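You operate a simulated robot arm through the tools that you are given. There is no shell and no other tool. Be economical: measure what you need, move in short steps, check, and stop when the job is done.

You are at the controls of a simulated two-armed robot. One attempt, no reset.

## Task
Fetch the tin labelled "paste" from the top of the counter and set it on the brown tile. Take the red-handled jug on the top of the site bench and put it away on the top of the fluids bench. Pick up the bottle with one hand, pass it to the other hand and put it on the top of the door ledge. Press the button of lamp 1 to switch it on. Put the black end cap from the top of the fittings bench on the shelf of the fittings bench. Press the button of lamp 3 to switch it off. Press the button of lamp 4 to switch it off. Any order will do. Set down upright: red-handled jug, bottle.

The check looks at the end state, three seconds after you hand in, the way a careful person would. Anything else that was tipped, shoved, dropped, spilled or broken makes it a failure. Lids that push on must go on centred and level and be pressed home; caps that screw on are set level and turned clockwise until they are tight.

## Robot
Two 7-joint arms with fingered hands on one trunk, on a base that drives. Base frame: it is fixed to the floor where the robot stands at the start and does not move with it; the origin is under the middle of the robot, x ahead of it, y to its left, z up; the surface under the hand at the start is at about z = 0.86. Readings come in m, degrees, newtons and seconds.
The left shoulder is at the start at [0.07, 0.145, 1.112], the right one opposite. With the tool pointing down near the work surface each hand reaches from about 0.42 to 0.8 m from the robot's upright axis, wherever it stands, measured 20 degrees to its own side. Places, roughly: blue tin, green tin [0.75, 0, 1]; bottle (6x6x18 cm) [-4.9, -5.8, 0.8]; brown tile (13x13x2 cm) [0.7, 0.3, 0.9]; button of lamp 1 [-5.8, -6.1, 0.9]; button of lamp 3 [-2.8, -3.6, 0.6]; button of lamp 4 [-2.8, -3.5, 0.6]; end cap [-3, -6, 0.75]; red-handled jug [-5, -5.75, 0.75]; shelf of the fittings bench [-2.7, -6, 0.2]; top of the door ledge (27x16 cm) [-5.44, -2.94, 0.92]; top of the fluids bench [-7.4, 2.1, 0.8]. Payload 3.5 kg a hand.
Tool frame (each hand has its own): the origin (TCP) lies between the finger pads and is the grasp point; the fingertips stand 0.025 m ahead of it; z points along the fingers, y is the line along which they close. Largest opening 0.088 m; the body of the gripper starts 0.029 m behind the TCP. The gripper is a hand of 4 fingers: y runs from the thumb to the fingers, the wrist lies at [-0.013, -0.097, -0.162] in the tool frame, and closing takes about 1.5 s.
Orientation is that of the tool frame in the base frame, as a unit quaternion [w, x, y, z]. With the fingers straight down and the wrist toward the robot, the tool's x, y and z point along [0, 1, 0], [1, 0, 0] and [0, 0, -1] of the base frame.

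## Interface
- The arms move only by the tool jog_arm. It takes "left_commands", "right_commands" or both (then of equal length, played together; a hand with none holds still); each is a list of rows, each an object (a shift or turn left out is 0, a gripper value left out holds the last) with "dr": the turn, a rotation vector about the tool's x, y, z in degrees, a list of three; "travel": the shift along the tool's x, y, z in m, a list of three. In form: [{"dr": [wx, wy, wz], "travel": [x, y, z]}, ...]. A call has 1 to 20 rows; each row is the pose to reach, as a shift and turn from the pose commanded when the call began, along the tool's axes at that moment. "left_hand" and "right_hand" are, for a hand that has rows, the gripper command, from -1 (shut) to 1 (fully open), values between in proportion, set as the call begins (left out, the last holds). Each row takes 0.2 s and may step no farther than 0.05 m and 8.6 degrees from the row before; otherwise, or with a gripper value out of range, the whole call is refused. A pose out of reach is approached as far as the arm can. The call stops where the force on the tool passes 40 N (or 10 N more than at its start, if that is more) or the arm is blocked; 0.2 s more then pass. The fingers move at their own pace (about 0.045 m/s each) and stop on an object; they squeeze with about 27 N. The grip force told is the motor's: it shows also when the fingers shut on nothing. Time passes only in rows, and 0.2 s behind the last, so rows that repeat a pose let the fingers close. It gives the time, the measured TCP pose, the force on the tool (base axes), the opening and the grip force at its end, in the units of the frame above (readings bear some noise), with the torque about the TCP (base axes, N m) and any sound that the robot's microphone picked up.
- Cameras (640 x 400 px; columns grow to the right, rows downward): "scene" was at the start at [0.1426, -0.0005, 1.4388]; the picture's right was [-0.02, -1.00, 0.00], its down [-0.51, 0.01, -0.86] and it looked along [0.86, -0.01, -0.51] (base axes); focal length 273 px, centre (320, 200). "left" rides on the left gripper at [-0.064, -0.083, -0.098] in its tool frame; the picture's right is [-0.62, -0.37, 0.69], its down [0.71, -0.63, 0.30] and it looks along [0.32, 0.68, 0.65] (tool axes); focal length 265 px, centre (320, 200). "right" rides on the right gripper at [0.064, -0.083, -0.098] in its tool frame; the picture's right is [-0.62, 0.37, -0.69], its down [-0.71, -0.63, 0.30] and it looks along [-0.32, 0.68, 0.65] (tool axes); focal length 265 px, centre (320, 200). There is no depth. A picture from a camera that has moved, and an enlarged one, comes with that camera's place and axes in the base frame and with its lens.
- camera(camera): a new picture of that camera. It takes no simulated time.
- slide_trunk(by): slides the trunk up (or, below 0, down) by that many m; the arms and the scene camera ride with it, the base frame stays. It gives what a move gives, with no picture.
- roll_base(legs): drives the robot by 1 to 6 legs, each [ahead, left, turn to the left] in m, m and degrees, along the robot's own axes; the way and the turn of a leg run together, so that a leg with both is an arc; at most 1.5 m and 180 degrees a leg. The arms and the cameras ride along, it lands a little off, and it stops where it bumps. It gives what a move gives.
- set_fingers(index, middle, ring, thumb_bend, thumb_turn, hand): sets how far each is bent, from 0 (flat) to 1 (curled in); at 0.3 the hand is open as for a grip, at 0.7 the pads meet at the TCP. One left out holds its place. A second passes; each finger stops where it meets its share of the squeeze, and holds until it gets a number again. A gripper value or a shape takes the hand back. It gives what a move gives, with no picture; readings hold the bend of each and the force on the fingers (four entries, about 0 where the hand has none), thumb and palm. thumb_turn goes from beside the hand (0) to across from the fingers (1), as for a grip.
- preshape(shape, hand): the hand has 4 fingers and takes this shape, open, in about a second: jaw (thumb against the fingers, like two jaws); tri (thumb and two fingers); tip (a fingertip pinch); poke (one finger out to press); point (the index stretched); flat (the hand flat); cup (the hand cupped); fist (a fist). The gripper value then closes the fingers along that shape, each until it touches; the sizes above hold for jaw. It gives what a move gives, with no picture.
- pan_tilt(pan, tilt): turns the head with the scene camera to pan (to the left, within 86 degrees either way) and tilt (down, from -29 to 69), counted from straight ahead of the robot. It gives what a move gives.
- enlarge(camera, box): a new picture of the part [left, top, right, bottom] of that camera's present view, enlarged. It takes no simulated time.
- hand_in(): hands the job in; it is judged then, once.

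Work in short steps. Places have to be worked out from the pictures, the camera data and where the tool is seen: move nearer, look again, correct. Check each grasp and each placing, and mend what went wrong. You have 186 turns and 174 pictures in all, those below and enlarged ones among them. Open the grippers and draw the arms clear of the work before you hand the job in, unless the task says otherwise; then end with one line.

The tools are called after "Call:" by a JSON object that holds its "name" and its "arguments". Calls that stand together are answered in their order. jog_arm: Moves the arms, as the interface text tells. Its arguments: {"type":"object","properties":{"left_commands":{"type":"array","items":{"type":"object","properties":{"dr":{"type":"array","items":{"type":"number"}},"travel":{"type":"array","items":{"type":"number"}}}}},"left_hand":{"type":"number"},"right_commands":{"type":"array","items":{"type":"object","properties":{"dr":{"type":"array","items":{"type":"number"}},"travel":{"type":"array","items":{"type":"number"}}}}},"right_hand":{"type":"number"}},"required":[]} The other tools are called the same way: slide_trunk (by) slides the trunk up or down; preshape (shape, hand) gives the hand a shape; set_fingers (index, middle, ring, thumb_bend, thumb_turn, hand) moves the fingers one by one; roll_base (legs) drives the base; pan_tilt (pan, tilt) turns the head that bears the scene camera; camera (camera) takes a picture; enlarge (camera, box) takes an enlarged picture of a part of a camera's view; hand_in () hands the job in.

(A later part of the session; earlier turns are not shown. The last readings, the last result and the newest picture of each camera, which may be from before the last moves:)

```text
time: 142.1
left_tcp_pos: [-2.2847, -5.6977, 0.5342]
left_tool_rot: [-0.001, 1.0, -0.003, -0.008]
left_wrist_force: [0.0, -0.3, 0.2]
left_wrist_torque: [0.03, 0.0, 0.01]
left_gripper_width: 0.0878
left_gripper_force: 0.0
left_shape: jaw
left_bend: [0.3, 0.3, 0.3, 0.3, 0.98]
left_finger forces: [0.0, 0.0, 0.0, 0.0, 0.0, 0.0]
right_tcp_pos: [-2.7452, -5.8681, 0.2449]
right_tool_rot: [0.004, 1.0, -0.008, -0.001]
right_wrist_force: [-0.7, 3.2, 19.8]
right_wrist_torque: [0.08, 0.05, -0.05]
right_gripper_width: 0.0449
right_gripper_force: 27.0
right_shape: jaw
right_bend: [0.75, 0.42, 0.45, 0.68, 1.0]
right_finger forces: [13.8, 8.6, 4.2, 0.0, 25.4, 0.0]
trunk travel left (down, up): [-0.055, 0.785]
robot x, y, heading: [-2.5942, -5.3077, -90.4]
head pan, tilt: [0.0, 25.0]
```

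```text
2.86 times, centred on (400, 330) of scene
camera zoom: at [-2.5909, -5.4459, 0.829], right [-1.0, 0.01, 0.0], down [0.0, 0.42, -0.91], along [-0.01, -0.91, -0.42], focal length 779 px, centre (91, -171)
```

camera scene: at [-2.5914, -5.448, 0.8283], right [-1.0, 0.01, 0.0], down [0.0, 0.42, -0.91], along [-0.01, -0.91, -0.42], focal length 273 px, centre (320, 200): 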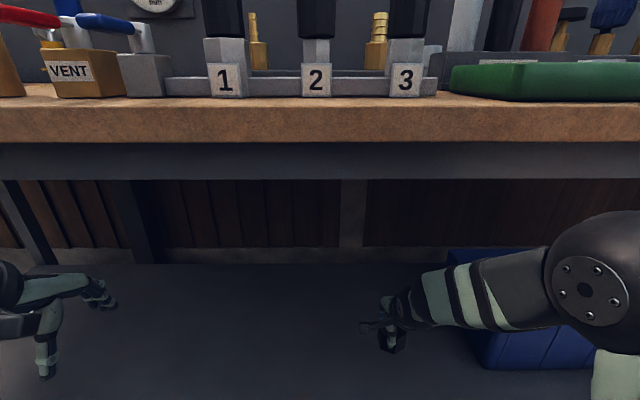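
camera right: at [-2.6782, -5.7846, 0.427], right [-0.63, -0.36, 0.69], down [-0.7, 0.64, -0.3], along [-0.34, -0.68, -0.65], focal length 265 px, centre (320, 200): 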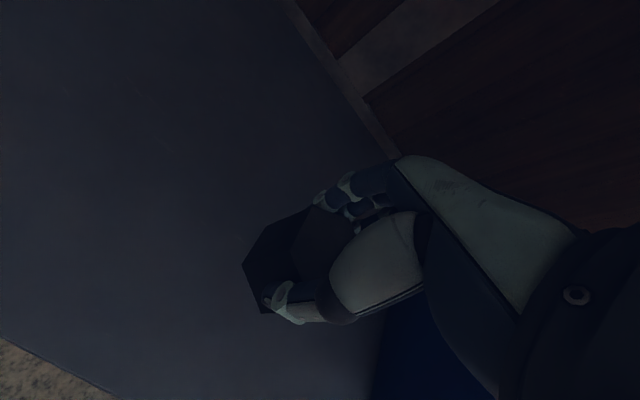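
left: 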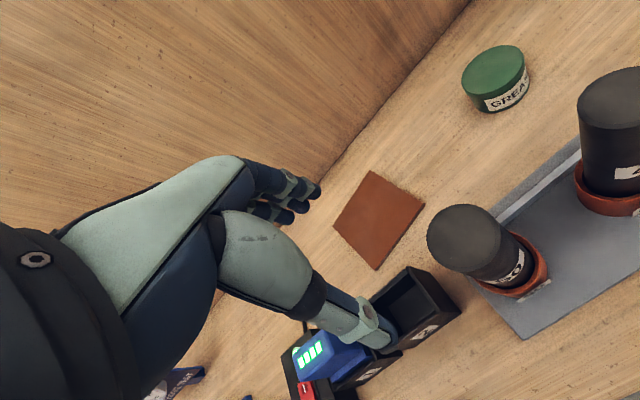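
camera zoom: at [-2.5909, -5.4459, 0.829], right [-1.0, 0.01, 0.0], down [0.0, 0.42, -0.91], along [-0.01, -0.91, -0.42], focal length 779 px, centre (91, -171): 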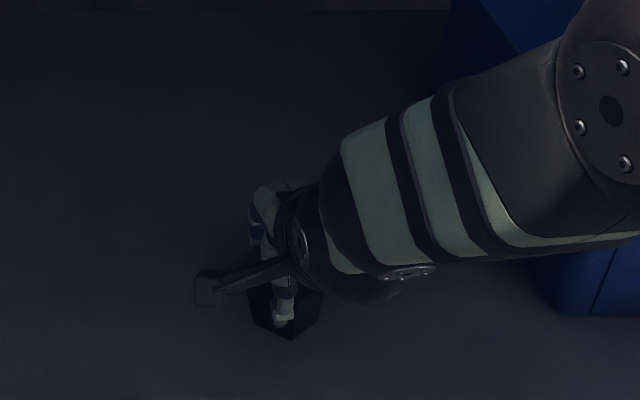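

Contact with the shelf (20 N up). I ease up 3 mm, release, and lift away.

Call:
{"name": "jog_arm", "arguments": {"right_commands": [{"travel": [0, 0, -0.004]}, {"travel": [0, 0, -0.004]}]}}

Call:
{"name": "jog_arm", "arguments": {"right_commands": [{}, {}, {}, {}, {}, {}, {}, {}], "right_hand": 1}}

Call:
{"name": "jog_arm", "arguments": {"right_commands": [{"travel": [0, 0, -0.03]}, {"travel": [0, 0, -0.065]}, {"travel": [0, 0, -0.1]}]}}

Call:
{"name": "camera", "arguments": {"camera": "right"}}

```text
time: 142.7
left_tcp_pos: [-2.2861, -5.6995, 0.5339]
left_tool_rot: [-0.002, 1.0, -0.003, -0.008]
left_wrist_force: [-0.1, -0.8, -0.7]
left_wrist_torque: [0.04, -0.03, 0.0]
left_gripper_width: 0.088
left_gripper_force: 0.1
left_shape: jaw
left_bend: [0.3, 0.3, 0.3, 0.3, 0.98]
left_finger forces: [0.0, 0.1, 0.1, 0.1, 0.1, 0.0]
right_tcp_pos: [-2.7449, -5.8651, 0.2456]
right_tool_rot: [0.0, 1.0, -0.008, -0.001]
right_wrist_force: [1.0, -2.6, 6.1]
right_wrist_torque: [-0.07, -0.01, -0.04]
right_gripper_width: 0.0447
right_gripper_force: 27.0
right_shape: jaw
right_bend: [0.74, 0.42, 0.45, 0.68, 1.0]
right_finger forces: [14.9, 8.9, 4.4, 0.0, 22.8, 0.1]
trunk travel left (down, up): [-0.055, 0.785]
robot x, y, heading: [-2.5937, -5.3028, -90.2]
head pan, tilt: [0.0, 25.0]
```

```text
time: 144.5
left_tcp_pos: [-2.2859, -5.699, 0.535]
left_tool_rot: [-0.002, 1.0, -0.002, -0.008]
left_wrist_force: [1.0, -0.5, -1.2]
left_wrist_torque: [-0.01, 0.03, 0.02]
left_gripper_width: 0.0879
left_gripper_force: 0.0
left_shape: jaw
left_bend: [0.3, 0.3, 0.3, 0.3, 0.98]
left_finger forces: [0.1, 0.1, 0.0, 0.0, 0.1, 0.1]
right_tcp_pos: [-2.7456, -5.8667, 0.246]
right_tool_rot: [-0.001, 1.0, -0.009, -0.002]
right_wrist_force: [0.2, 0.3, 0.6]
right_wrist_torque: [-0.01, 0.0, 0.02]
right_gripper_width: 0.0877
right_gripper_force: 0.0
right_shape: jaw
right_bend: [0.3, 0.3, 0.3, 0.3, 0.98]
right_finger forces: [0.1, 0.0, 0.0, 0.1, 0.1, 0.1]
trunk travel left (down, up): [-0.055, 0.785]
robot x, y, heading: [-2.5884, -5.3063, -90.5]
head pan, tilt: [0.0, 25.0]
```

```text
time: 145.3
left_tcp_pos: [-2.2863, -5.6987, 0.5333]
left_tool_rot: [-0.001, 1.0, -0.002, -0.007]
left_wrist_force: [0.1, 0.0, 0.4]
left_wrist_torque: [0.0, 0.02, 0.01]
left_gripper_width: 0.0877
left_gripper_force: 0.0
left_shape: jaw
left_bend: [0.3, 0.3, 0.3, 0.3, 0.98]
left_finger forces: [0.0, 0.0, 0.0, 0.1, 0.0, 0.0]
right_tcp_pos: [-2.7441, -5.8657, 0.3464]
right_tool_rot: [-0.001, 1.0, -0.009, 0.0]
right_wrist_force: [-0.1, 0.2, -0.4]
right_wrist_torque: [0.0, 0.0, -0.04]
right_gripper_width: 0.0875
right_gripper_force: 0.0
right_shape: jaw
right_bend: [0.3, 0.3, 0.3, 0.3, 0.98]
right_finger forces: [0.1, 0.0, 0.0, 0.1, 0.0, 0.2]
trunk travel left (down, up): [-0.055, 0.785]
robot x, y, heading: [-2.5934, -5.308, -90.6]
head pan, tilt: [0.0, 25.0]
```

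```text
102 pictures are left
camera right: at [-2.6787, -5.7845, 0.4444], right [-0.63, -0.36, 0.69], down [-0.7, 0.64, -0.3], along [-0.34, -0.68, -0.65], focal length 265 px, centre (320, 200)
```

right: 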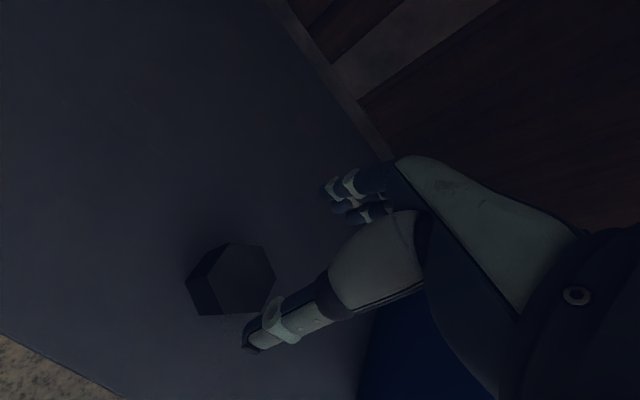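

The cap rests on the shelf. I back out, raise the trunk, and look west toward the site bench.

Call:
{"name": "roll_base", "arguments": {"legs": [[-0.3, 0, 0]]}}

Call:
{"name": "slide_trunk", "arguments": {"by": 0.4}}

Call:
{"name": "slide_trunk", "arguments": {"by": 0.22}}

Call:
{"name": "pan_tilt", "arguments": {"pan": -80, "tilt": 25}}

Call:
{"name": "camera", "arguments": {"camera": "scene"}}

```text
time: 147.4
left_tcp_pos: [-2.2833, -5.3958, 0.5351]
left_tool_rot: [-0.002, 1.0, -0.004, -0.008]
left_wrist_force: [0.2, 0.0, 0.6]
left_wrist_torque: [0.0, 0.01, 0.0]
left_gripper_width: 0.0876
left_gripper_force: 0.1
left_shape: jaw
left_bend: [0.3, 0.3, 0.3, 0.3, 0.98]
left_finger forces: [0.0, 0.0, 0.1, 0.0, 0.1, 0.0]
right_tcp_pos: [-2.7442, -5.5604, 0.3461]
right_tool_rot: [0.001, 1.0, -0.01, -0.001]
right_wrist_force: [-0.3, -0.5, 0.3]
right_wrist_torque: [0.0, 0.0, 0.02]
right_gripper_width: 0.0877
right_gripper_force: 0.0
right_shape: jaw
right_bend: [0.3, 0.3, 0.3, 0.3, 0.98]
right_finger forces: [0.1, 0.0, 0.0, 0.1, 0.0, 0.0]
trunk travel left (down, up): [-0.055, 0.785]
robot x, y, heading: [-2.5869, -4.9994, -90.8]
head pan, tilt: [0.0, 25.0]
```

```text
time: 151.2
left_tcp_pos: [-2.2839, -5.3949, 0.9342]
left_tool_rot: [-0.001, 1.0, -0.005, -0.007]
left_wrist_force: [0.5, 0.2, -0.1]
left_wrist_torque: [0.0, -0.02, 0.0]
left_gripper_width: 0.0877
left_gripper_force: 0.1
left_shape: jaw
left_bend: [0.3, 0.3, 0.3, 0.3, 0.98]
left_finger forces: [0.0, 0.0, 0.0, 0.0, 0.0, 0.1]
right_tcp_pos: [-2.743, -5.5601, 0.7464]
right_tool_rot: [0.001, 1.0, -0.01, -0.002]
right_wrist_force: [-0.5, 0.8, 0.4]
right_wrist_torque: [-0.02, 0.02, 0.01]
right_gripper_width: 0.0874
right_gripper_force: 0.1
right_shape: jaw
right_bend: [0.3, 0.3, 0.3, 0.3, 0.98]
right_finger forces: [0.1, 0.1, 0.0, 0.1, 0.1, 0.0]
trunk travel left (down, up): [-0.455, 0.385]
robot x, y, heading: [-2.5841, -5.0038, -90.9]
head pan, tilt: [0.0, 25.0]
```

```text
time: 153.6
left_tcp_pos: [-2.2847, -5.3961, 1.154]
left_tool_rot: [-0.002, 1.0, -0.005, -0.008]
left_wrist_force: [0.2, -0.2, -0.3]
left_wrist_torque: [0.02, -0.01, -0.05]
left_gripper_width: 0.0876
left_gripper_force: 0.1
left_shape: jaw
left_bend: [0.3, 0.3, 0.3, 0.3, 0.98]
left_finger forces: [0.0, 0.0, 0.0, 0.1, 0.0, 0.0]
right_tcp_pos: [-2.7446, -5.5597, 0.9665]
right_tool_rot: [0.0, 1.0, -0.01, -0.001]
right_wrist_force: [0.3, 0.5, -0.2]
right_wrist_torque: [-0.02, 0.0, -0.04]
right_gripper_width: 0.0876
right_gripper_force: 0.0
right_shape: jaw
right_bend: [0.3, 0.3, 0.3, 0.3, 0.98]
right_finger forces: [0.1, 0.1, 0.1, 0.0, 0.1, 0.1]
trunk travel left (down, up): [-0.675, 0.165]
robot x, y, heading: [-2.5899, -4.9994, -90.5]
head pan, tilt: [0.0, 25.0]
```

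```text
time: 155.1
left_tcp_pos: [-2.2844, -5.3952, 1.1524]
left_tool_rot: [-0.001, 1.0, -0.004, -0.008]
left_wrist_force: [1.0, -0.4, -0.6]
left_wrist_torque: [0.0, 0.01, -0.02]
left_gripper_width: 0.0879
left_gripper_force: 0.1
left_shape: jaw
left_bend: [0.3, 0.3, 0.3, 0.3, 0.98]
left_finger forces: [0.0, 0.0, 0.0, 0.0, 0.0, 0.1]
right_tcp_pos: [-2.745, -5.5603, 0.9664]
right_tool_rot: [0.0, 1.0, -0.01, 0.0]
right_wrist_force: [-0.2, 0.2, 0.6]
right_wrist_torque: [-0.01, 0.0, -0.01]
right_gripper_width: 0.0877
right_gripper_force: 0.0
right_shape: jaw
right_bend: [0.3, 0.3, 0.3, 0.3, 0.98]
right_finger forces: [0.0, 0.0, 0.1, 0.1, 0.0, 0.0]
trunk travel left (down, up): [-0.675, 0.165]
robot x, y, heading: [-2.5887, -5.0018, -90.8]
head pan, tilt: [-80.0, 25.0]
```

```text
101 pictures are left
camera scene: at [-2.6785, -5.0654, 1.4483], right [-0.16, 0.99, 0.0], down [0.42, 0.07, -0.91], along [-0.89, -0.15, -0.42], focal length 273 px, centre (320, 200)
```

scene: 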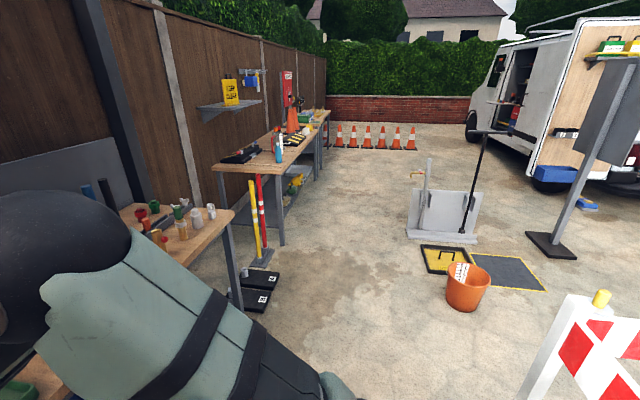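

Call:
{"name": "enlarge", "arguments": {"camera": "scene", "box": [180, 60, 350, 180]}}

Call:
{"name": "enlarge", "arguments": {"camera": "scene", "box": [400, 140, 640, 320]}}

```text
3.33 times, centred on (265, 120) of scene
camera zoom: at [-2.6785, -5.0654, 1.4483], right [-0.16, 0.99, 0.0], down [0.42, 0.07, -0.91], along [-0.89, -0.15, -0.42], focal length 909 px, centre (503, 467)
```

zoom: 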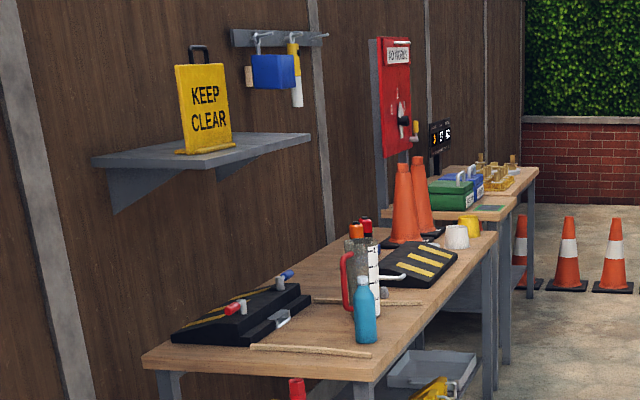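

```text
2.22 times, centred on (520, 230) of scene
camera zoom: at [-2.6785, -5.0654, 1.4483], right [-0.16, 0.99, 0.0], down [0.42, 0.07, -0.91], along [-0.89, -0.15, -0.42], focal length 606 px, centre (-124, 133)
```

zoom: 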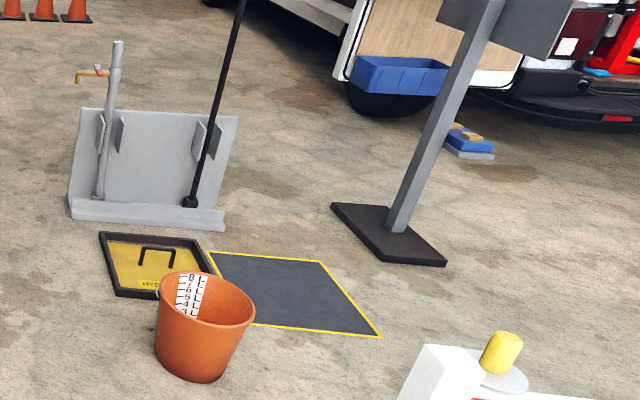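

I see the jug (red handle) and blue bottle at the near end of the site bench. I raise the right hand and drive west along y≈-5.0.

Call:
{"name": "jog_arm", "arguments": {"right_commands": [{"travel": [0, 0, -0.05]}, {"travel": [0, 0, -0.1]}, {"travel": [0, 0, -0.15]}, {"travel": [0, 0, -0.2]}]}}

Call:
{"name": "roll_base", "arguments": {"legs": [[0, -1.2, 0], [0, -1.0, 0]]}}

Call:
{"name": "pan_tilt", "arguments": {"pan": 0, "tilt": 35}}

Call:
{"name": "camera", "arguments": {"camera": "scene"}}

```text
time: 156.1
left_tcp_pos: [-2.285, -5.3943, 1.1547]
left_tool_rot: [-0.001, 1.0, -0.005, -0.007]
left_wrist_force: [0.4, -0.2, 0.0]
left_wrist_torque: [0.01, 0.02, 0.01]
left_gripper_width: 0.088
left_gripper_force: 0.0
left_shape: jaw
left_bend: [0.3, 0.3, 0.3, 0.3, 0.98]
left_finger forces: [0.1, 0.0, 0.2, 0.0, 0.0, 0.0]
right_tcp_pos: [-2.7437, -5.5555, 1.1694]
right_tool_rot: [0.0, 1.0, -0.011, 0.0]
right_wrist_force: [0.5, 0.8, -0.3]
right_wrist_torque: [-0.02, -0.02, 0.01]
right_gripper_width: 0.0878
right_gripper_force: 0.1
right_shape: jaw
right_bend: [0.3, 0.3, 0.3, 0.3, 0.98]
right_finger forces: [0.1, 0.0, 0.0, 0.1, 0.0, 0.1]
trunk travel left (down, up): [-0.675, 0.165]
robot x, y, heading: [-2.5871, -4.9996, -90.7]
head pan, tilt: [-80.0, 25.0]
```

```text
time: 166.9
left_tcp_pos: [-4.4728, -5.3554, 1.1535]
left_tool_rot: [-0.002, 1.0, -0.014, -0.008]
left_wrist_force: [0.2, 0.0, 0.5]
left_wrist_torque: [-0.01, -0.03, 0.02]
left_gripper_width: 0.0876
left_gripper_force: 0.1
left_shape: jaw
left_bend: [0.3, 0.3, 0.3, 0.3, 0.98]
left_finger forces: [0.0, 0.1, 0.0, 0.0, 0.0, 0.1]
right_tcp_pos: [-4.9361, -5.5081, 1.1684]
right_tool_rot: [0.0, 1.0, -0.021, -0.001]
right_wrist_force: [0.4, 0.1, -0.3]
right_wrist_torque: [0.0, -0.04, -0.01]
right_gripper_width: 0.0875
right_gripper_force: 0.1
right_shape: jaw
right_bend: [0.3, 0.3, 0.3, 0.3, 0.98]
right_finger forces: [0.1, 0.0, 0.0, 0.0, 0.0, 0.0]
trunk travel left (down, up): [-0.675, 0.165]
robot x, y, heading: [-4.7683, -4.9535, -91.6]
head pan, tilt: [-80.0, 25.0]
```

```text
time: 168.4
left_tcp_pos: [-4.4736, -5.3547, 1.1535]
left_tool_rot: [-0.002, 1.0, -0.015, -0.008]
left_wrist_force: [-0.4, 1.1, -0.3]
left_wrist_torque: [-0.02, -0.03, 0.0]
left_gripper_width: 0.0875
left_gripper_force: 0.1
left_shape: jaw
left_bend: [0.3, 0.3, 0.3, 0.3, 0.98]
left_finger forces: [0.0, 0.0, 0.0, 0.1, 0.0, 0.1]
right_tcp_pos: [-4.9354, -5.5089, 1.1689]
right_tool_rot: [0.0, 1.0, -0.021, -0.001]
right_wrist_force: [0.2, 0.4, -0.5]
right_wrist_torque: [-0.04, -0.04, 0.03]
right_gripper_width: 0.0877
right_gripper_force: 0.0
right_shape: jaw
right_bend: [0.3, 0.3, 0.3, 0.3, 0.98]
right_finger forces: [0.0, 0.0, 0.0, 0.0, 0.0, 0.0]
trunk travel left (down, up): [-0.675, 0.165]
robot x, y, heading: [-4.7698, -4.9543, -92.1]
head pan, tilt: [0.0, 35.0]
```

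```text
98 pictures are left
camera scene: at [-4.7718, -5.0919, 1.4325], right [-1.0, 0.03, 0.0], down [0.02, 0.57, -0.82], along [-0.03, -0.82, -0.57], focal length 273 px, centre (320, 200)
```

scene: 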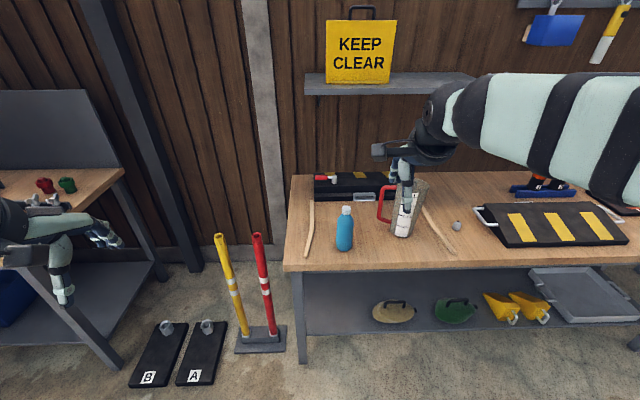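

Call:
{"name": "enlarge", "arguments": {"camera": "scene", "box": [290, 165, 470, 275]}}

Call:
{"name": "enlarge", "arguments": {"camera": "scene", "box": [470, 150, 640, 260]}}

Call:
{"name": "camera", "arguments": {"camera": "right"}}

```text
3.56 times, centred on (380, 220) of scene
camera zoom: at [-4.7718, -5.0919, 1.4325], right [-1.0, 0.03, 0.0], down [0.02, 0.57, -0.82], along [-0.03, -0.82, -0.57], focal length 969 px, centre (107, 129)
```

zoom: 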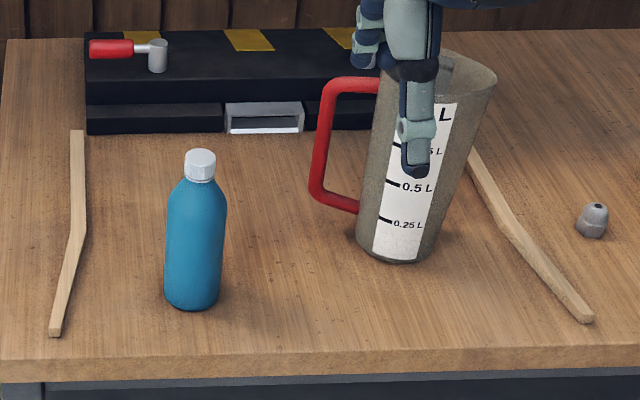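

```text
3.64 times, centred on (555, 205) of scene
camera zoom: at [-4.7718, -5.0919, 1.4325], right [-1.0, 0.03, 0.0], down [0.02, 0.57, -0.82], along [-0.03, -0.82, -0.57], focal length 991 px, centre (-534, 182)
```

zoom: 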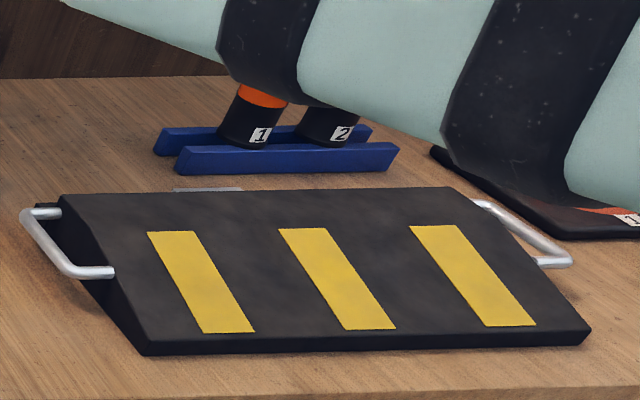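

```text
95 pictures are left
camera right: at [-4.8681, -5.4282, 1.2669], right [-0.63, -0.34, 0.69], down [-0.69, 0.66, -0.3], along [-0.35, -0.67, -0.65], focal length 265 px, centre (320, 200)
```

right: 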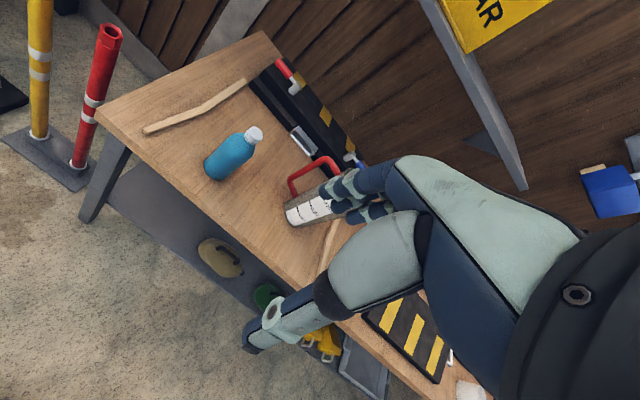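

Bench top is near z=0.74; bottle at (-4.885,-5.79), jug at (-5.11,-5.86) with its handle pointing east. Lamp 1 first: I drive west to look at it.

Call:
{"name": "roll_base", "arguments": {"legs": [[0, -0.85, 2]]}}

Call:
{"name": "camera", "arguments": {"camera": "scene"}}

Call:
{"name": "camera", "arguments": {"camera": "right"}}

```text
time: 172.9
left_tcp_pos: [-5.2978, -5.3321, 1.1537]
left_tool_rot: [-0.002, 1.0, 0.009, -0.008]
left_wrist_force: [0.3, 1.1, -0.2]
left_wrist_torque: [-0.02, -0.02, 0.02]
left_gripper_width: 0.0878
left_gripper_force: 0.0
left_shape: jaw
left_bend: [0.3, 0.3, 0.3, 0.3, 0.98]
left_finger forces: [0.0, 0.0, 0.0, 0.0, 0.0, 0.0]
right_tcp_pos: [-5.7537, -5.5052, 1.1688]
right_tool_rot: [0.001, 1.0, 0.003, -0.001]
right_wrist_force: [0.0, -0.4, -0.1]
right_wrist_torque: [0.02, 0.02, 0.05]
right_gripper_width: 0.0877
right_gripper_force: 0.1
right_shape: jaw
right_bend: [0.3, 0.3, 0.3, 0.3, 0.98]
right_finger forces: [0.1, 0.0, 0.0, 0.0, 0.0, 0.0]
trunk travel left (down, up): [-0.675, 0.165]
robot x, y, heading: [-5.6133, -4.9484, -89.3]
head pan, tilt: [0.0, 35.0]
```

```text
94 pictures are left
camera scene: at [-5.6089, -5.0839, 1.4325], right [-1.0, -0.01, 0.0], down [-0.01, 0.57, -0.82], along [0.01, -0.82, -0.57], focal length 273 px, centre (320, 200)
```

scene: 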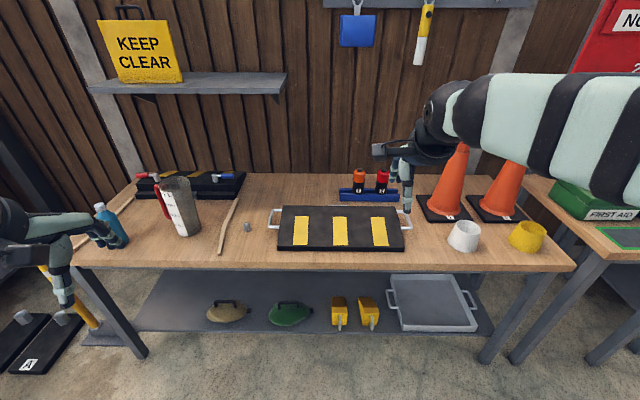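

```text
93 pictures are left
camera right: at [-5.689, -5.4243, 1.267], right [-0.62, -0.37, 0.69], down [-0.72, 0.63, -0.3], along [-0.32, -0.69, -0.65], focal length 265 px, centre (320, 200)
```

right: 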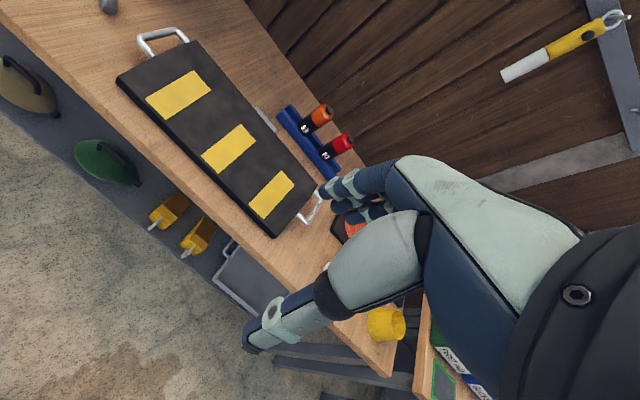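

Call:
{"name": "enlarge", "arguments": {"camera": "scene", "box": [320, 150, 440, 225]}}

Call:
{"name": "enlarge", "arguments": {"camera": "right", "box": [260, 85, 380, 185]}}

```text
5.33 times, centred on (380, 188) of scene
camera zoom: at [-5.6089, -5.0839, 1.4325], right [-1.0, -0.01, 0.0], down [-0.01, 0.57, -0.82], along [0.01, -0.82, -0.57], focal length 1454 px, centre (0, 267)
```

zoom: 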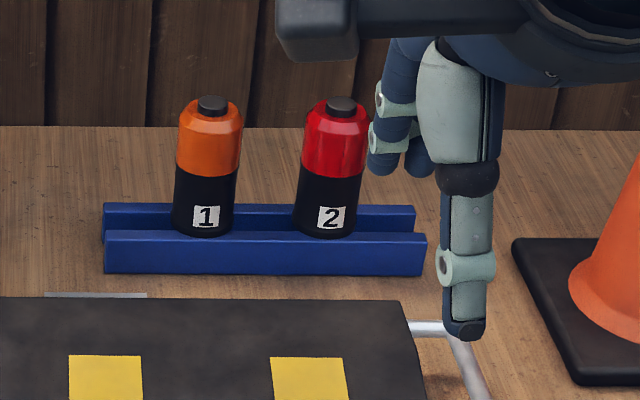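

```text
4.00 times, centred on (320, 135) of right
camera zoom: at [-5.689, -5.4243, 1.267], right [-0.62, -0.37, 0.69], down [-0.72, 0.63, -0.3], along [-0.32, -0.69, -0.65], focal length 1062 px, centre (320, 460)
```

zoom: 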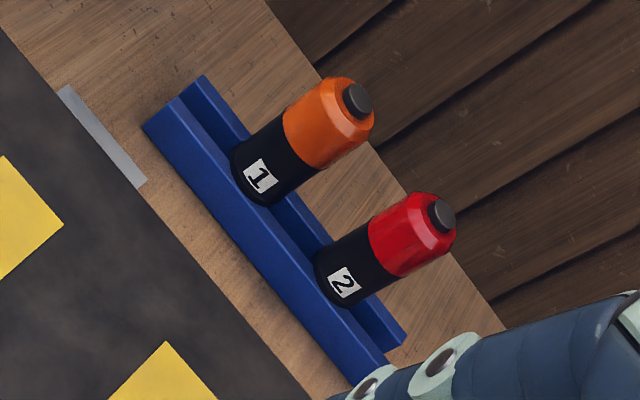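

Lamp 1's button is at about (-5.759,-6.07,0.90), and the lamp is dark (off). I drive ahead and form the pinch.

Call:
{"name": "roll_base", "arguments": {"legs": [[0.4, 0, 0]]}}

Call:
{"name": "preshape", "arguments": {"hand": "right", "shape": "tip"}}

Call:
{"name": "jog_arm", "arguments": {"right_commands": [{}, {}, {}, {}, {}, {}, {}, {}], "right_hand": -1}}

Call:
{"name": "camera", "arguments": {"camera": "right"}}

Call:
{"name": "camera", "arguments": {"camera": "scene"}}

```text
time: 175.4
left_tcp_pos: [-5.2898, -5.733, 1.1535]
left_tool_rot: [0.0, 1.0, 0.012, -0.008]
left_wrist_force: [-0.3, 0.3, -0.1]
left_wrist_torque: [0.03, -0.02, 0.0]
left_gripper_width: 0.0878
left_gripper_force: 0.1
left_shape: jaw
left_bend: [0.3, 0.3, 0.3, 0.3, 0.98]
left_finger forces: [0.0, 0.0, 0.0, 0.0, 0.0, 0.0]
right_tcp_pos: [-5.7439, -5.9111, 1.1684]
right_tool_rot: [0.0, 1.0, 0.006, -0.001]
right_wrist_force: [-0.2, 0.1, -0.1]
right_wrist_torque: [-0.01, 0.0, 0.01]
right_gripper_width: 0.0877
right_gripper_force: 0.1
right_shape: jaw
right_bend: [0.3, 0.3, 0.3, 0.3, 0.98]
right_finger forces: [0.1, 0.0, 0.0, 0.0, 0.0, 0.0]
trunk travel left (down, up): [-0.675, 0.165]
robot x, y, heading: [-5.6044, -5.3524, -88.8]
head pan, tilt: [0.0, 35.0]
```

```text
time: 176.3
left_tcp_pos: [-5.2892, -5.7345, 1.1531]
left_tool_rot: [-0.001, 1.0, 0.012, -0.008]
left_wrist_force: [0.4, -0.3, -0.6]
left_wrist_torque: [-0.02, -0.01, -0.03]
left_gripper_width: 0.0875
left_gripper_force: 0.0
left_shape: jaw
left_bend: [0.3, 0.3, 0.3, 0.3, 0.98]
left_finger forces: [0.2, 0.0, 0.0, 0.0, 0.0, 0.1]
right_tcp_pos: [-5.7439, -5.9121, 1.1681]
right_tool_rot: [-0.001, 1.0, 0.006, 0.0]
right_wrist_force: [-0.1, 0.3, 0.3]
right_wrist_torque: [-0.03, 0.0, -0.02]
right_gripper_width: 0.0879
right_gripper_force: 0.0
right_shape: tip
right_bend: [0.3, 0.98, 0.99, 0.3, 0.98]
right_finger forces: [0.0, 0.0, 0.0, 0.1, 0.0, 0.0]
trunk travel left (down, up): [-0.675, 0.165]
robot x, y, heading: [-5.6048, -5.3519, -88.8]
head pan, tilt: [0.0, 35.0]
```

```text
time: 178.1
left_tcp_pos: [-5.2896, -5.7334, 1.154]
left_tool_rot: [-0.001, 1.0, 0.013, -0.007]
left_wrist_force: [-0.1, -0.7, -0.2]
left_wrist_torque: [-0.01, -0.03, -0.02]
left_gripper_width: 0.0878
left_gripper_force: 0.1
left_shape: jaw
left_bend: [0.3, 0.3, 0.3, 0.3, 0.98]
left_finger forces: [0.1, 0.1, 0.0, 0.1, 0.0, 0.0]
right_tcp_pos: [-5.7434, -5.912, 1.1679]
right_tool_rot: [0.0, 1.0, 0.007, -0.001]
right_wrist_force: [0.2, -0.8, 0.4]
right_wrist_torque: [-0.04, -0.01, -0.04]
right_gripper_width: 0.0
right_gripper_force: 26.3
right_shape: tip
right_bend: [0.7, 1.0, 1.0, 0.77, 1.0]
right_finger forces: [0.0, 0.0, 0.1, 0.1, 0.1, 0.0]
trunk travel left (down, up): [-0.675, 0.165]
robot x, y, heading: [-5.6075, -5.3494, -88.7]
head pan, tilt: [0.0, 35.0]
```

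```text
90 pictures are left
camera right: at [-5.6796, -5.8289, 1.267], right [-0.61, -0.38, 0.69], down [-0.72, 0.62, -0.3], along [-0.32, -0.69, -0.65], focal length 265 px, centre (320, 200)
```

right: 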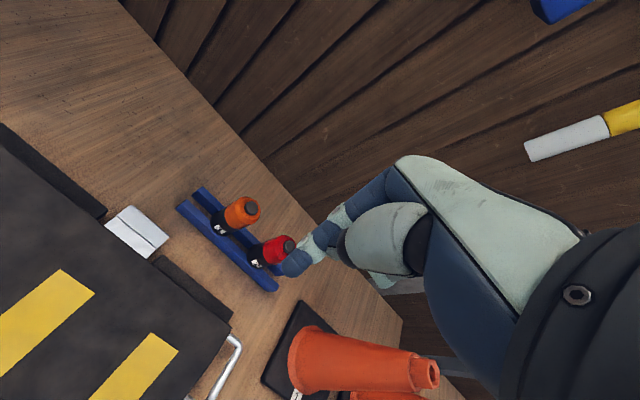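

```text
89 pictures are left
camera scene: at [-5.6015, -5.488, 1.4325], right [-1.0, -0.02, 0.0], down [-0.01, 0.57, -0.82], along [0.02, -0.82, -0.57], focal length 273 px, centre (320, 200)
```

scene: 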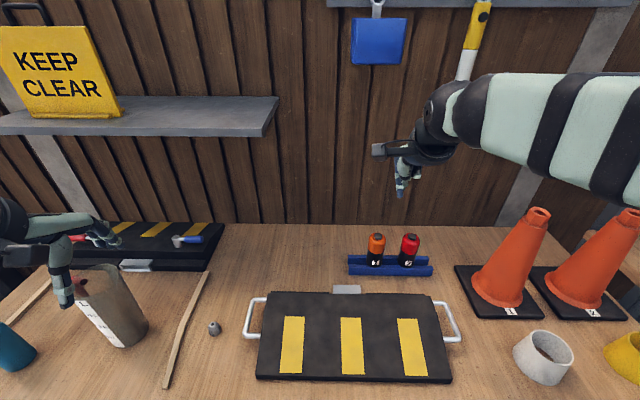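

Triangulated again: button at (-5.756,-6.081,0.896). I move above it, 3 cm short, and check.

Call:
{"name": "jog_arm", "arguments": {"right_commands": [{"travel": [-0.004, 0.045, 0]}, {"travel": [-0.008, 0.09, 0]}, {"travel": [-0.012, 0.135, 0.01]}, {"travel": [-0.015, 0.173, 0.03]}, {"travel": [-0.015, 0.173, 0.075]}, {"travel": [-0.015, 0.173, 0.12]}, {"travel": [-0.015, 0.173, 0.165]}, {"travel": [-0.015, 0.173, 0.205]}]}}

Call:
{"name": "camera", "arguments": {"camera": "right"}}

Call:
{"name": "enlarge", "arguments": {"camera": "scene", "box": [320, 180, 440, 280]}}

```text
time: 179.9
left_tcp_pos: [-5.2883, -5.7344, 1.1527]
left_tool_rot: [-0.001, 1.0, 0.013, -0.008]
left_wrist_force: [-0.7, -0.2, 0.0]
left_wrist_torque: [0.03, 0.0, 0.0]
left_gripper_width: 0.088
left_gripper_force: 0.1
left_shape: jaw
left_bend: [0.3, 0.3, 0.3, 0.3, 0.98]
left_finger forces: [0.1, 0.0, 0.0, 0.1, 0.0, 0.1]
right_tcp_pos: [-5.7568, -6.0828, 0.965]
right_tool_rot: [0.0, 1.0, 0.006, -0.001]
right_wrist_force: [0.3, 0.7, 0.0]
right_wrist_torque: [0.01, 0.01, -0.03]
right_gripper_width: 0.0
right_gripper_force: 27.0
right_shape: tip
right_bend: [0.7, 1.0, 1.0, 0.77, 1.0]
right_finger forces: [0.1, 0.0, 0.1, 0.2, 0.0, 0.0]
right hand out of reach, approached as far as the arm can: row 4
trunk travel left (down, up): [-0.675, 0.165]
robot x, y, heading: [-5.609, -5.3484, -89.0]
head pan, tilt: [0.0, 35.0]
```

```text
88 pictures are left
camera right: at [-5.6927, -5.9998, 1.0635], right [-0.61, -0.38, 0.69], down [-0.72, 0.62, -0.3], along [-0.32, -0.69, -0.65], focal length 265 px, centre (320, 200)
```

right: 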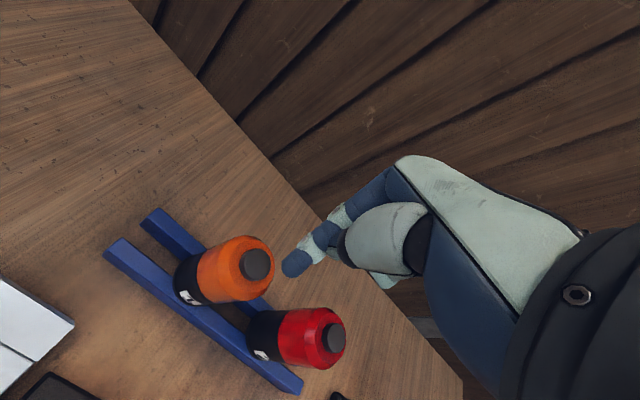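

```text
4.00 times, centred on (380, 230) of scene
camera zoom: at [-5.6016, -5.4886, 1.4325], right [-1.0, -0.02, 0.0], down [-0.01, 0.57, -0.82], along [0.02, -0.82, -0.57], focal length 1090 px, centre (80, 80)
```

zoom: 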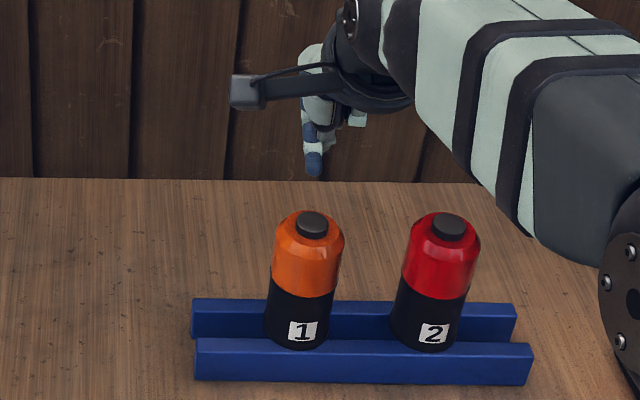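

Aligned. I press down: fast to 0.925, then small steps.

Call:
{"name": "jog_arm", "arguments": {"right_commands": [{"travel": [0, 0.001, 0.025]}, {"travel": [0, 0.001, 0.04]}, {"travel": [0, 0.001, 0.044]}, {"travel": [0, 0.001, 0.047]}, {"travel": [0, 0.001, 0.05]}, {"travel": [0, 0.001, 0.053]}]}}

Call:
{"name": "camera", "arguments": {"camera": "right"}}

```text
time: 181.3
left_tcp_pos: [-5.2893, -5.7338, 1.1541]
left_tool_rot: [-0.001, 1.0, 0.012, -0.008]
left_wrist_force: [-0.1, 0.0, -0.3]
left_wrist_torque: [0.0, 0.0, 0.0]
left_gripper_width: 0.0878
left_gripper_force: 0.1
left_shape: jaw
left_bend: [0.3, 0.3, 0.3, 0.3, 0.98]
left_finger forces: [0.0, 0.0, 0.0, 0.0, 0.1, 0.0]
right_tcp_pos: [-5.758, -6.086, 0.9117]
right_tool_rot: [0.0, 1.0, 0.007, -0.001]
right_wrist_force: [0.5, -0.3, -0.9]
right_wrist_torque: [-0.01, -0.01, -0.03]
right_gripper_width: 0.0002
right_gripper_force: 26.6
right_shape: tip
right_bend: [0.7, 1.0, 1.0, 0.77, 1.0]
right_finger forces: [0.0, 0.0, 0.1, 0.1, 0.1, 0.1]
trunk travel left (down, up): [-0.675, 0.165]
robot x, y, heading: [-5.6057, -5.3551, -88.9]
head pan, tilt: [0.0, 35.0]
```

```text
86 pictures are left
camera right: at [-5.6931, -6.0032, 1.0094], right [-0.61, -0.38, 0.69], down [-0.72, 0.62, -0.3], along [-0.32, -0.69, -0.65], focal length 265 px, centre (320, 200)
```

right: 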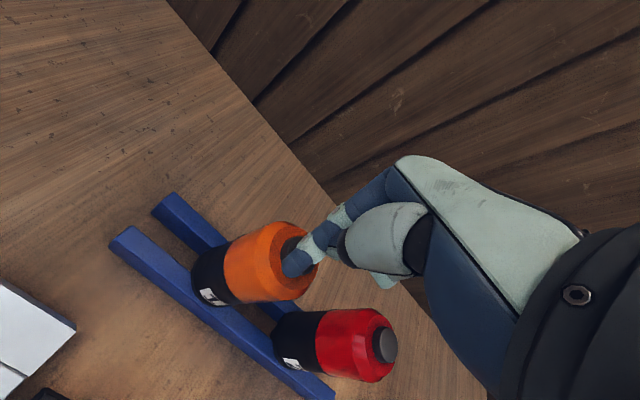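

Close, no contact yet. I continue in 2-3 mm steps and stop at the click.

Call:
{"name": "jog_arm", "arguments": {"right_commands": [{"travel": [0, 0, 0.003]}, {"travel": [0, 0, 0.006]}, {"travel": [0, 0, 0.008]}]}}

Call:
{"name": "camera", "arguments": {"camera": "right"}}

```text
time: 182.1
left_tcp_pos: [-5.2886, -5.7338, 1.1541]
left_tool_rot: [-0.001, 1.0, 0.012, -0.007]
left_wrist_force: [0.4, -0.1, 0.6]
left_wrist_torque: [0.01, -0.03, 0.02]
left_gripper_width: 0.0876
left_gripper_force: 0.0
left_shape: jaw
left_bend: [0.3, 0.3, 0.3, 0.3, 0.98]
left_finger forces: [0.0, 0.1, 0.0, 0.0, 0.0, 0.0]
right_tcp_pos: [-5.7567, -6.0866, 0.9034]
right_tool_rot: [0.001, 1.0, 0.005, -0.001]
right_wrist_force: [-0.4, 1.7, 2.7]
right_wrist_torque: [0.01, -0.01, -0.01]
right_gripper_width: 0.0002
right_gripper_force: 27.3
right_shape: tip
right_bend: [0.7, 1.0, 1.0, 0.77, 1.0]
right_finger forces: [0.1, 0.1, 0.0, 0.0, 2.3, 0.1]
trunk travel left (down, up): [-0.675, 0.165]
robot x, y, heading: [-5.6072, -5.3529, -88.7]
head pan, tilt: [0.0, 35.0]
heard: click
```

```text
85 pictures are left
camera right: at [-5.6931, -6.0034, 1.0019], right [-0.61, -0.37, 0.69], down [-0.72, 0.62, -0.3], along [-0.32, -0.69, -0.65], focal length 265 px, centre (320, 200)
```

right: 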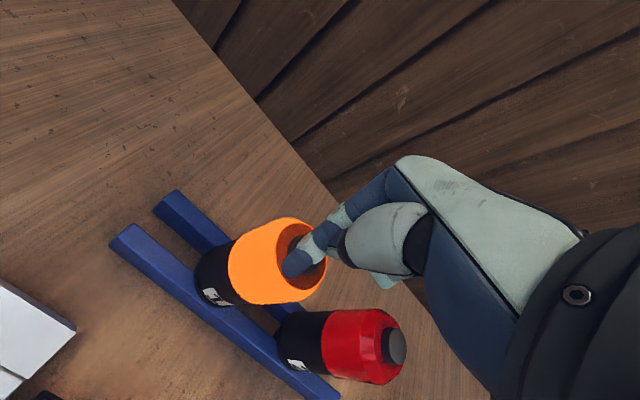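

Click: lamp 1 is lit. I raise and retract the hand.

Call:
{"name": "jog_arm", "arguments": {"right_commands": [{"travel": [0, 0, -0.04]}, {"travel": [0, 0, -0.09]}, {"travel": [0, 0, -0.14]}, {"travel": [0, 0, -0.19]}, {"travel": [0, 0, -0.24]}, {"travel": [0, -0.045, -0.26]}, {"travel": [0, -0.09, -0.26]}, {"travel": [0, -0.135, -0.26]}, {"travel": [0, -0.175, -0.26]}]}}

Call:
{"name": "roll_base", "arguments": {"legs": [[-0.35, 0, -2]]}}

Call:
{"name": "preshape", "arguments": {"hand": "right", "shape": "jaw"}}

Call:
{"name": "roll_base", "arguments": {"legs": [[0, 0.72, 0]]}}

Call:
{"name": "camera", "arguments": {"camera": "scene"}}

```text
time: 184.1
left_tcp_pos: [-5.2878, -5.7324, 1.1547]
left_tool_rot: [0.0, 1.0, 0.012, -0.008]
left_wrist_force: [0.1, 0.7, 0.1]
left_wrist_torque: [0.01, 0.04, 0.01]
left_gripper_width: 0.0878
left_gripper_force: 0.0
left_shape: jaw
left_bend: [0.3, 0.3, 0.3, 0.3, 0.98]
left_finger forces: [0.0, 0.1, 0.1, 0.0, 0.0, 0.1]
right_tcp_pos: [-5.7578, -5.9063, 1.1653]
right_tool_rot: [0.001, 1.0, 0.006, -0.001]
right_wrist_force: [-0.2, 0.5, 0.5]
right_wrist_torque: [-0.04, 0.01, 0.0]
right_gripper_width: 0.0
right_gripper_force: 26.5
right_shape: tip
right_bend: [0.7, 1.0, 1.0, 0.77, 1.0]
right_finger forces: [0.0, 0.1, 0.1, 0.1, 0.0, 0.0]
right hand out of reach, approached as far as the arm can: row 5
trunk travel left (down, up): [-0.675, 0.165]
robot x, y, heading: [-5.6042, -5.3526, -88.8]
head pan, tilt: [0.0, 35.0]
```

```text
time: 186.4
left_tcp_pos: [-5.304, -5.3937, 1.1539]
left_tool_rot: [-0.001, 1.0, -0.008, -0.007]
left_wrist_force: [-0.4, -0.4, 0.8]
left_wrist_torque: [0.0, -0.02, -0.02]
left_gripper_width: 0.0875
left_gripper_force: 0.0
left_shape: jaw
left_bend: [0.3, 0.3, 0.3, 0.3, 0.98]
left_finger forces: [0.0, 0.0, 0.0, 0.0, 0.1, 0.1]
right_tcp_pos: [-5.779, -5.5507, 1.1612]
right_tool_rot: [-0.001, 1.0, -0.014, -0.001]
right_wrist_force: [-0.8, -0.6, -0.1]
right_wrist_torque: [-0.01, 0.0, 0.03]
right_gripper_width: 0.0
right_gripper_force: 27.2
right_shape: tip
right_bend: [0.7, 1.0, 1.0, 0.77, 1.0]
right_finger forces: [0.1, 0.0, 0.1, 0.0, 0.1, 0.0]
trunk travel left (down, up): [-0.675, 0.165]
robot x, y, heading: [-5.6066, -4.9962, -91.1]
head pan, tilt: [0.0, 35.0]
```

```text
time: 187.3
left_tcp_pos: [-5.3038, -5.3928, 1.1537]
left_tool_rot: [-0.001, 1.0, -0.008, -0.008]
left_wrist_force: [1.0, -0.3, -1.7]
left_wrist_torque: [0.03, -0.01, -0.02]
left_gripper_width: 0.0876
left_gripper_force: 0.1
left_shape: jaw
left_bend: [0.3, 0.3, 0.3, 0.3, 0.98]
left_finger forces: [0.0, 0.1, 0.0, 0.0, 0.0, 0.0]
right_tcp_pos: [-5.7793, -5.5497, 1.1623]
right_tool_rot: [0.0, 1.0, -0.014, 0.0]
right_wrist_force: [0.2, -0.3, 0.6]
right_wrist_torque: [-0.03, -0.01, -0.02]
right_gripper_width: 0.0876
right_gripper_force: 0.0
right_shape: jaw
right_bend: [0.3, 0.3, 0.3, 0.3, 0.98]
right_finger forces: [0.0, 0.1, 0.1, 0.0, 0.0, 0.0]
trunk travel left (down, up): [-0.675, 0.165]
robot x, y, heading: [-5.6044, -4.9943, -91.0]
head pan, tilt: [0.0, 35.0]
```

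```text
time: 191.3
left_tcp_pos: [-4.5731, -5.4148, 1.1538]
left_tool_rot: [-0.001, 1.0, -0.014, -0.007]
left_wrist_force: [0.0, 0.3, -0.4]
left_wrist_torque: [0.0, 0.0, 0.02]
left_gripper_width: 0.0879
left_gripper_force: 0.1
left_shape: jaw
left_bend: [0.3, 0.3, 0.3, 0.3, 0.98]
left_finger forces: [0.0, 0.1, 0.0, 0.0, 0.0, 0.1]
right_tcp_pos: [-5.0501, -5.566, 1.1631]
right_tool_rot: [0.0, 1.0, -0.02, -0.001]
right_wrist_force: [-0.8, 0.9, -1.2]
right_wrist_torque: [0.03, 0.02, -0.01]
right_gripper_width: 0.0873
right_gripper_force: 0.1
right_shape: jaw
right_bend: [0.3, 0.3, 0.3, 0.3, 0.98]
right_finger forces: [0.0, 0.0, 0.0, 0.0, 0.0, 0.0]
trunk travel left (down, up): [-0.675, 0.165]
robot x, y, heading: [-4.8689, -5.0172, -91.6]
head pan, tilt: [0.0, 35.0]
```

```text
84 pictures are left
camera scene: at [-4.8723, -5.1523, 1.4325], right [-1.0, 0.03, 0.0], down [0.02, 0.57, -0.82], along [-0.03, -0.82, -0.57], focal length 273 px, centre (320, 200)
```

scene: 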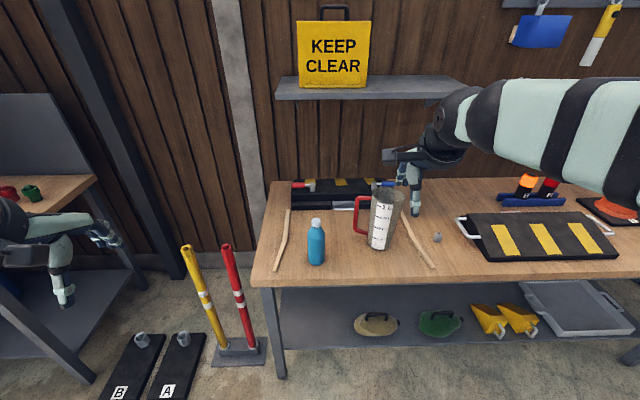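

Next the bottle. Plan: right hand takes it by the cap from above, left hand then takes the body from the side. I move into position and refine.

Call:
{"name": "roll_base", "arguments": {"legs": [[0.2, 0.1, 1.5]]}}

Call:
{"name": "camera", "arguments": {"camera": "right"}}

Call:
{"name": "enlarge", "arguments": {"camera": "scene", "box": [290, 180, 450, 300]}}

```text
time: 193.0
left_tcp_pos: [-4.4674, -5.6042, 1.1544]
left_tool_rot: [-0.001, 1.0, -0.002, -0.007]
left_wrist_force: [-0.4, 0.1, -0.6]
left_wrist_torque: [-0.03, -0.03, 0.07]
left_gripper_width: 0.0878
left_gripper_force: 0.0
left_shape: jaw
left_bend: [0.3, 0.3, 0.3, 0.3, 0.98]
left_finger forces: [0.0, 0.0, 0.1, 0.0, 0.1, 0.0]
right_tcp_pos: [-4.9406, -5.7674, 1.1641]
right_tool_rot: [0.001, 1.0, -0.008, -0.001]
right_wrist_force: [-0.4, -0.5, -0.1]
right_wrist_torque: [0.0, 0.03, -0.03]
right_gripper_width: 0.0878
right_gripper_force: 0.0
right_shape: jaw
right_bend: [0.3, 0.3, 0.3, 0.3, 0.98]
right_finger forces: [0.0, 0.0, 0.0, 0.0, 0.0, 0.1]
trunk travel left (down, up): [-0.675, 0.165]
robot x, y, heading: [-4.7768, -5.2153, -90.1]
head pan, tilt: [0.0, 35.0]
```

```text
83 pictures are left
camera right: at [-4.875, -5.6859, 1.2616], right [-0.62, -0.36, 0.69], down [-0.7, 0.64, -0.3], along [-0.34, -0.68, -0.65], focal length 265 px, centre (320, 200)
```

right: 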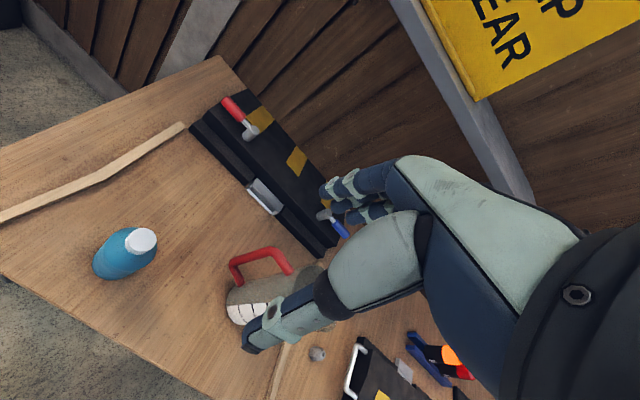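

```text
3.33 times, centred on (370, 240) of scene
camera zoom: at [-4.7741, -5.3495, 1.4327], right [-1.0, 0.01, 0.0], down [0.0, 0.57, -0.82], along [-0.01, -0.82, -0.57], focal length 909 px, centre (153, 67)
```

zoom: 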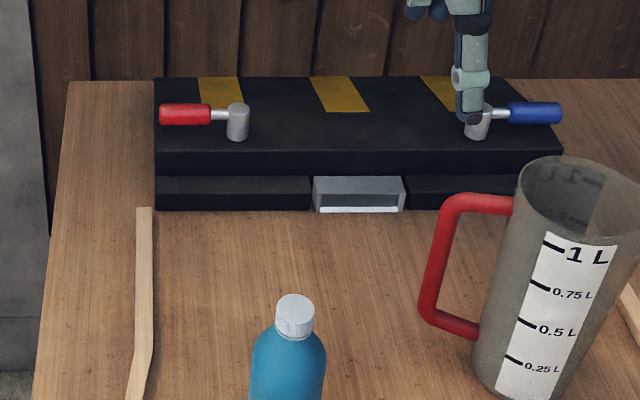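

The bottle's cap top is at (-4.883,-5.786,0.920). I bring the right hand above it.

Call:
{"name": "jog_arm", "arguments": {"right_commands": [{"travel": [0.03, 0.009, 0]}, {"travel": [0.058, 0.018, 0.02]}, {"travel": [0.058, 0.018, 0.065]}, {"travel": [0.058, 0.018, 0.11]}, {"travel": [0.058, 0.018, 0.155]}, {"travel": [0.058, 0.018, 0.185]}], "right_hand": 1}}

Call:
{"name": "camera", "arguments": {"camera": "right"}}

```text
time: 194.4
left_tcp_pos: [-4.4674, -5.6063, 1.1548]
left_tool_rot: [-0.002, 1.0, -0.002, -0.008]
left_wrist_force: [-0.4, -0.3, 0.3]
left_wrist_torque: [-0.03, -0.03, -0.01]
left_gripper_width: 0.0876
left_gripper_force: 0.1
left_shape: jaw
left_bend: [0.3, 0.3, 0.3, 0.3, 0.98]
left_finger forces: [0.0, 0.0, 0.0, 0.1, 0.0, 0.0]
right_tcp_pos: [-4.8819, -5.7872, 0.977]
right_tool_rot: [0.001, 1.0, -0.008, -0.001]
right_wrist_force: [-0.9, -0.4, 0.6]
right_wrist_torque: [0.05, -0.01, 0.0]
right_gripper_width: 0.0877
right_gripper_force: 0.1
right_shape: jaw
right_bend: [0.3, 0.3, 0.3, 0.3, 0.98]
right_finger forces: [0.0, 0.0, 0.0, 0.0, 0.0, 0.1]
trunk travel left (down, up): [-0.675, 0.165]
robot x, y, heading: [-4.7763, -5.2126, -90.2]
head pan, tilt: [0.0, 35.0]
```

```text
81 pictures are left
camera right: at [-4.816, -5.7063, 1.076], right [-0.62, -0.36, 0.69], down [-0.7, 0.64, -0.3], along [-0.34, -0.68, -0.65], focal length 265 px, centre (320, 200)
```

right: 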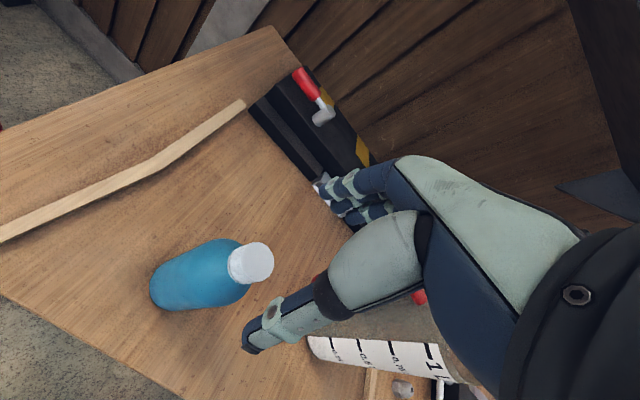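

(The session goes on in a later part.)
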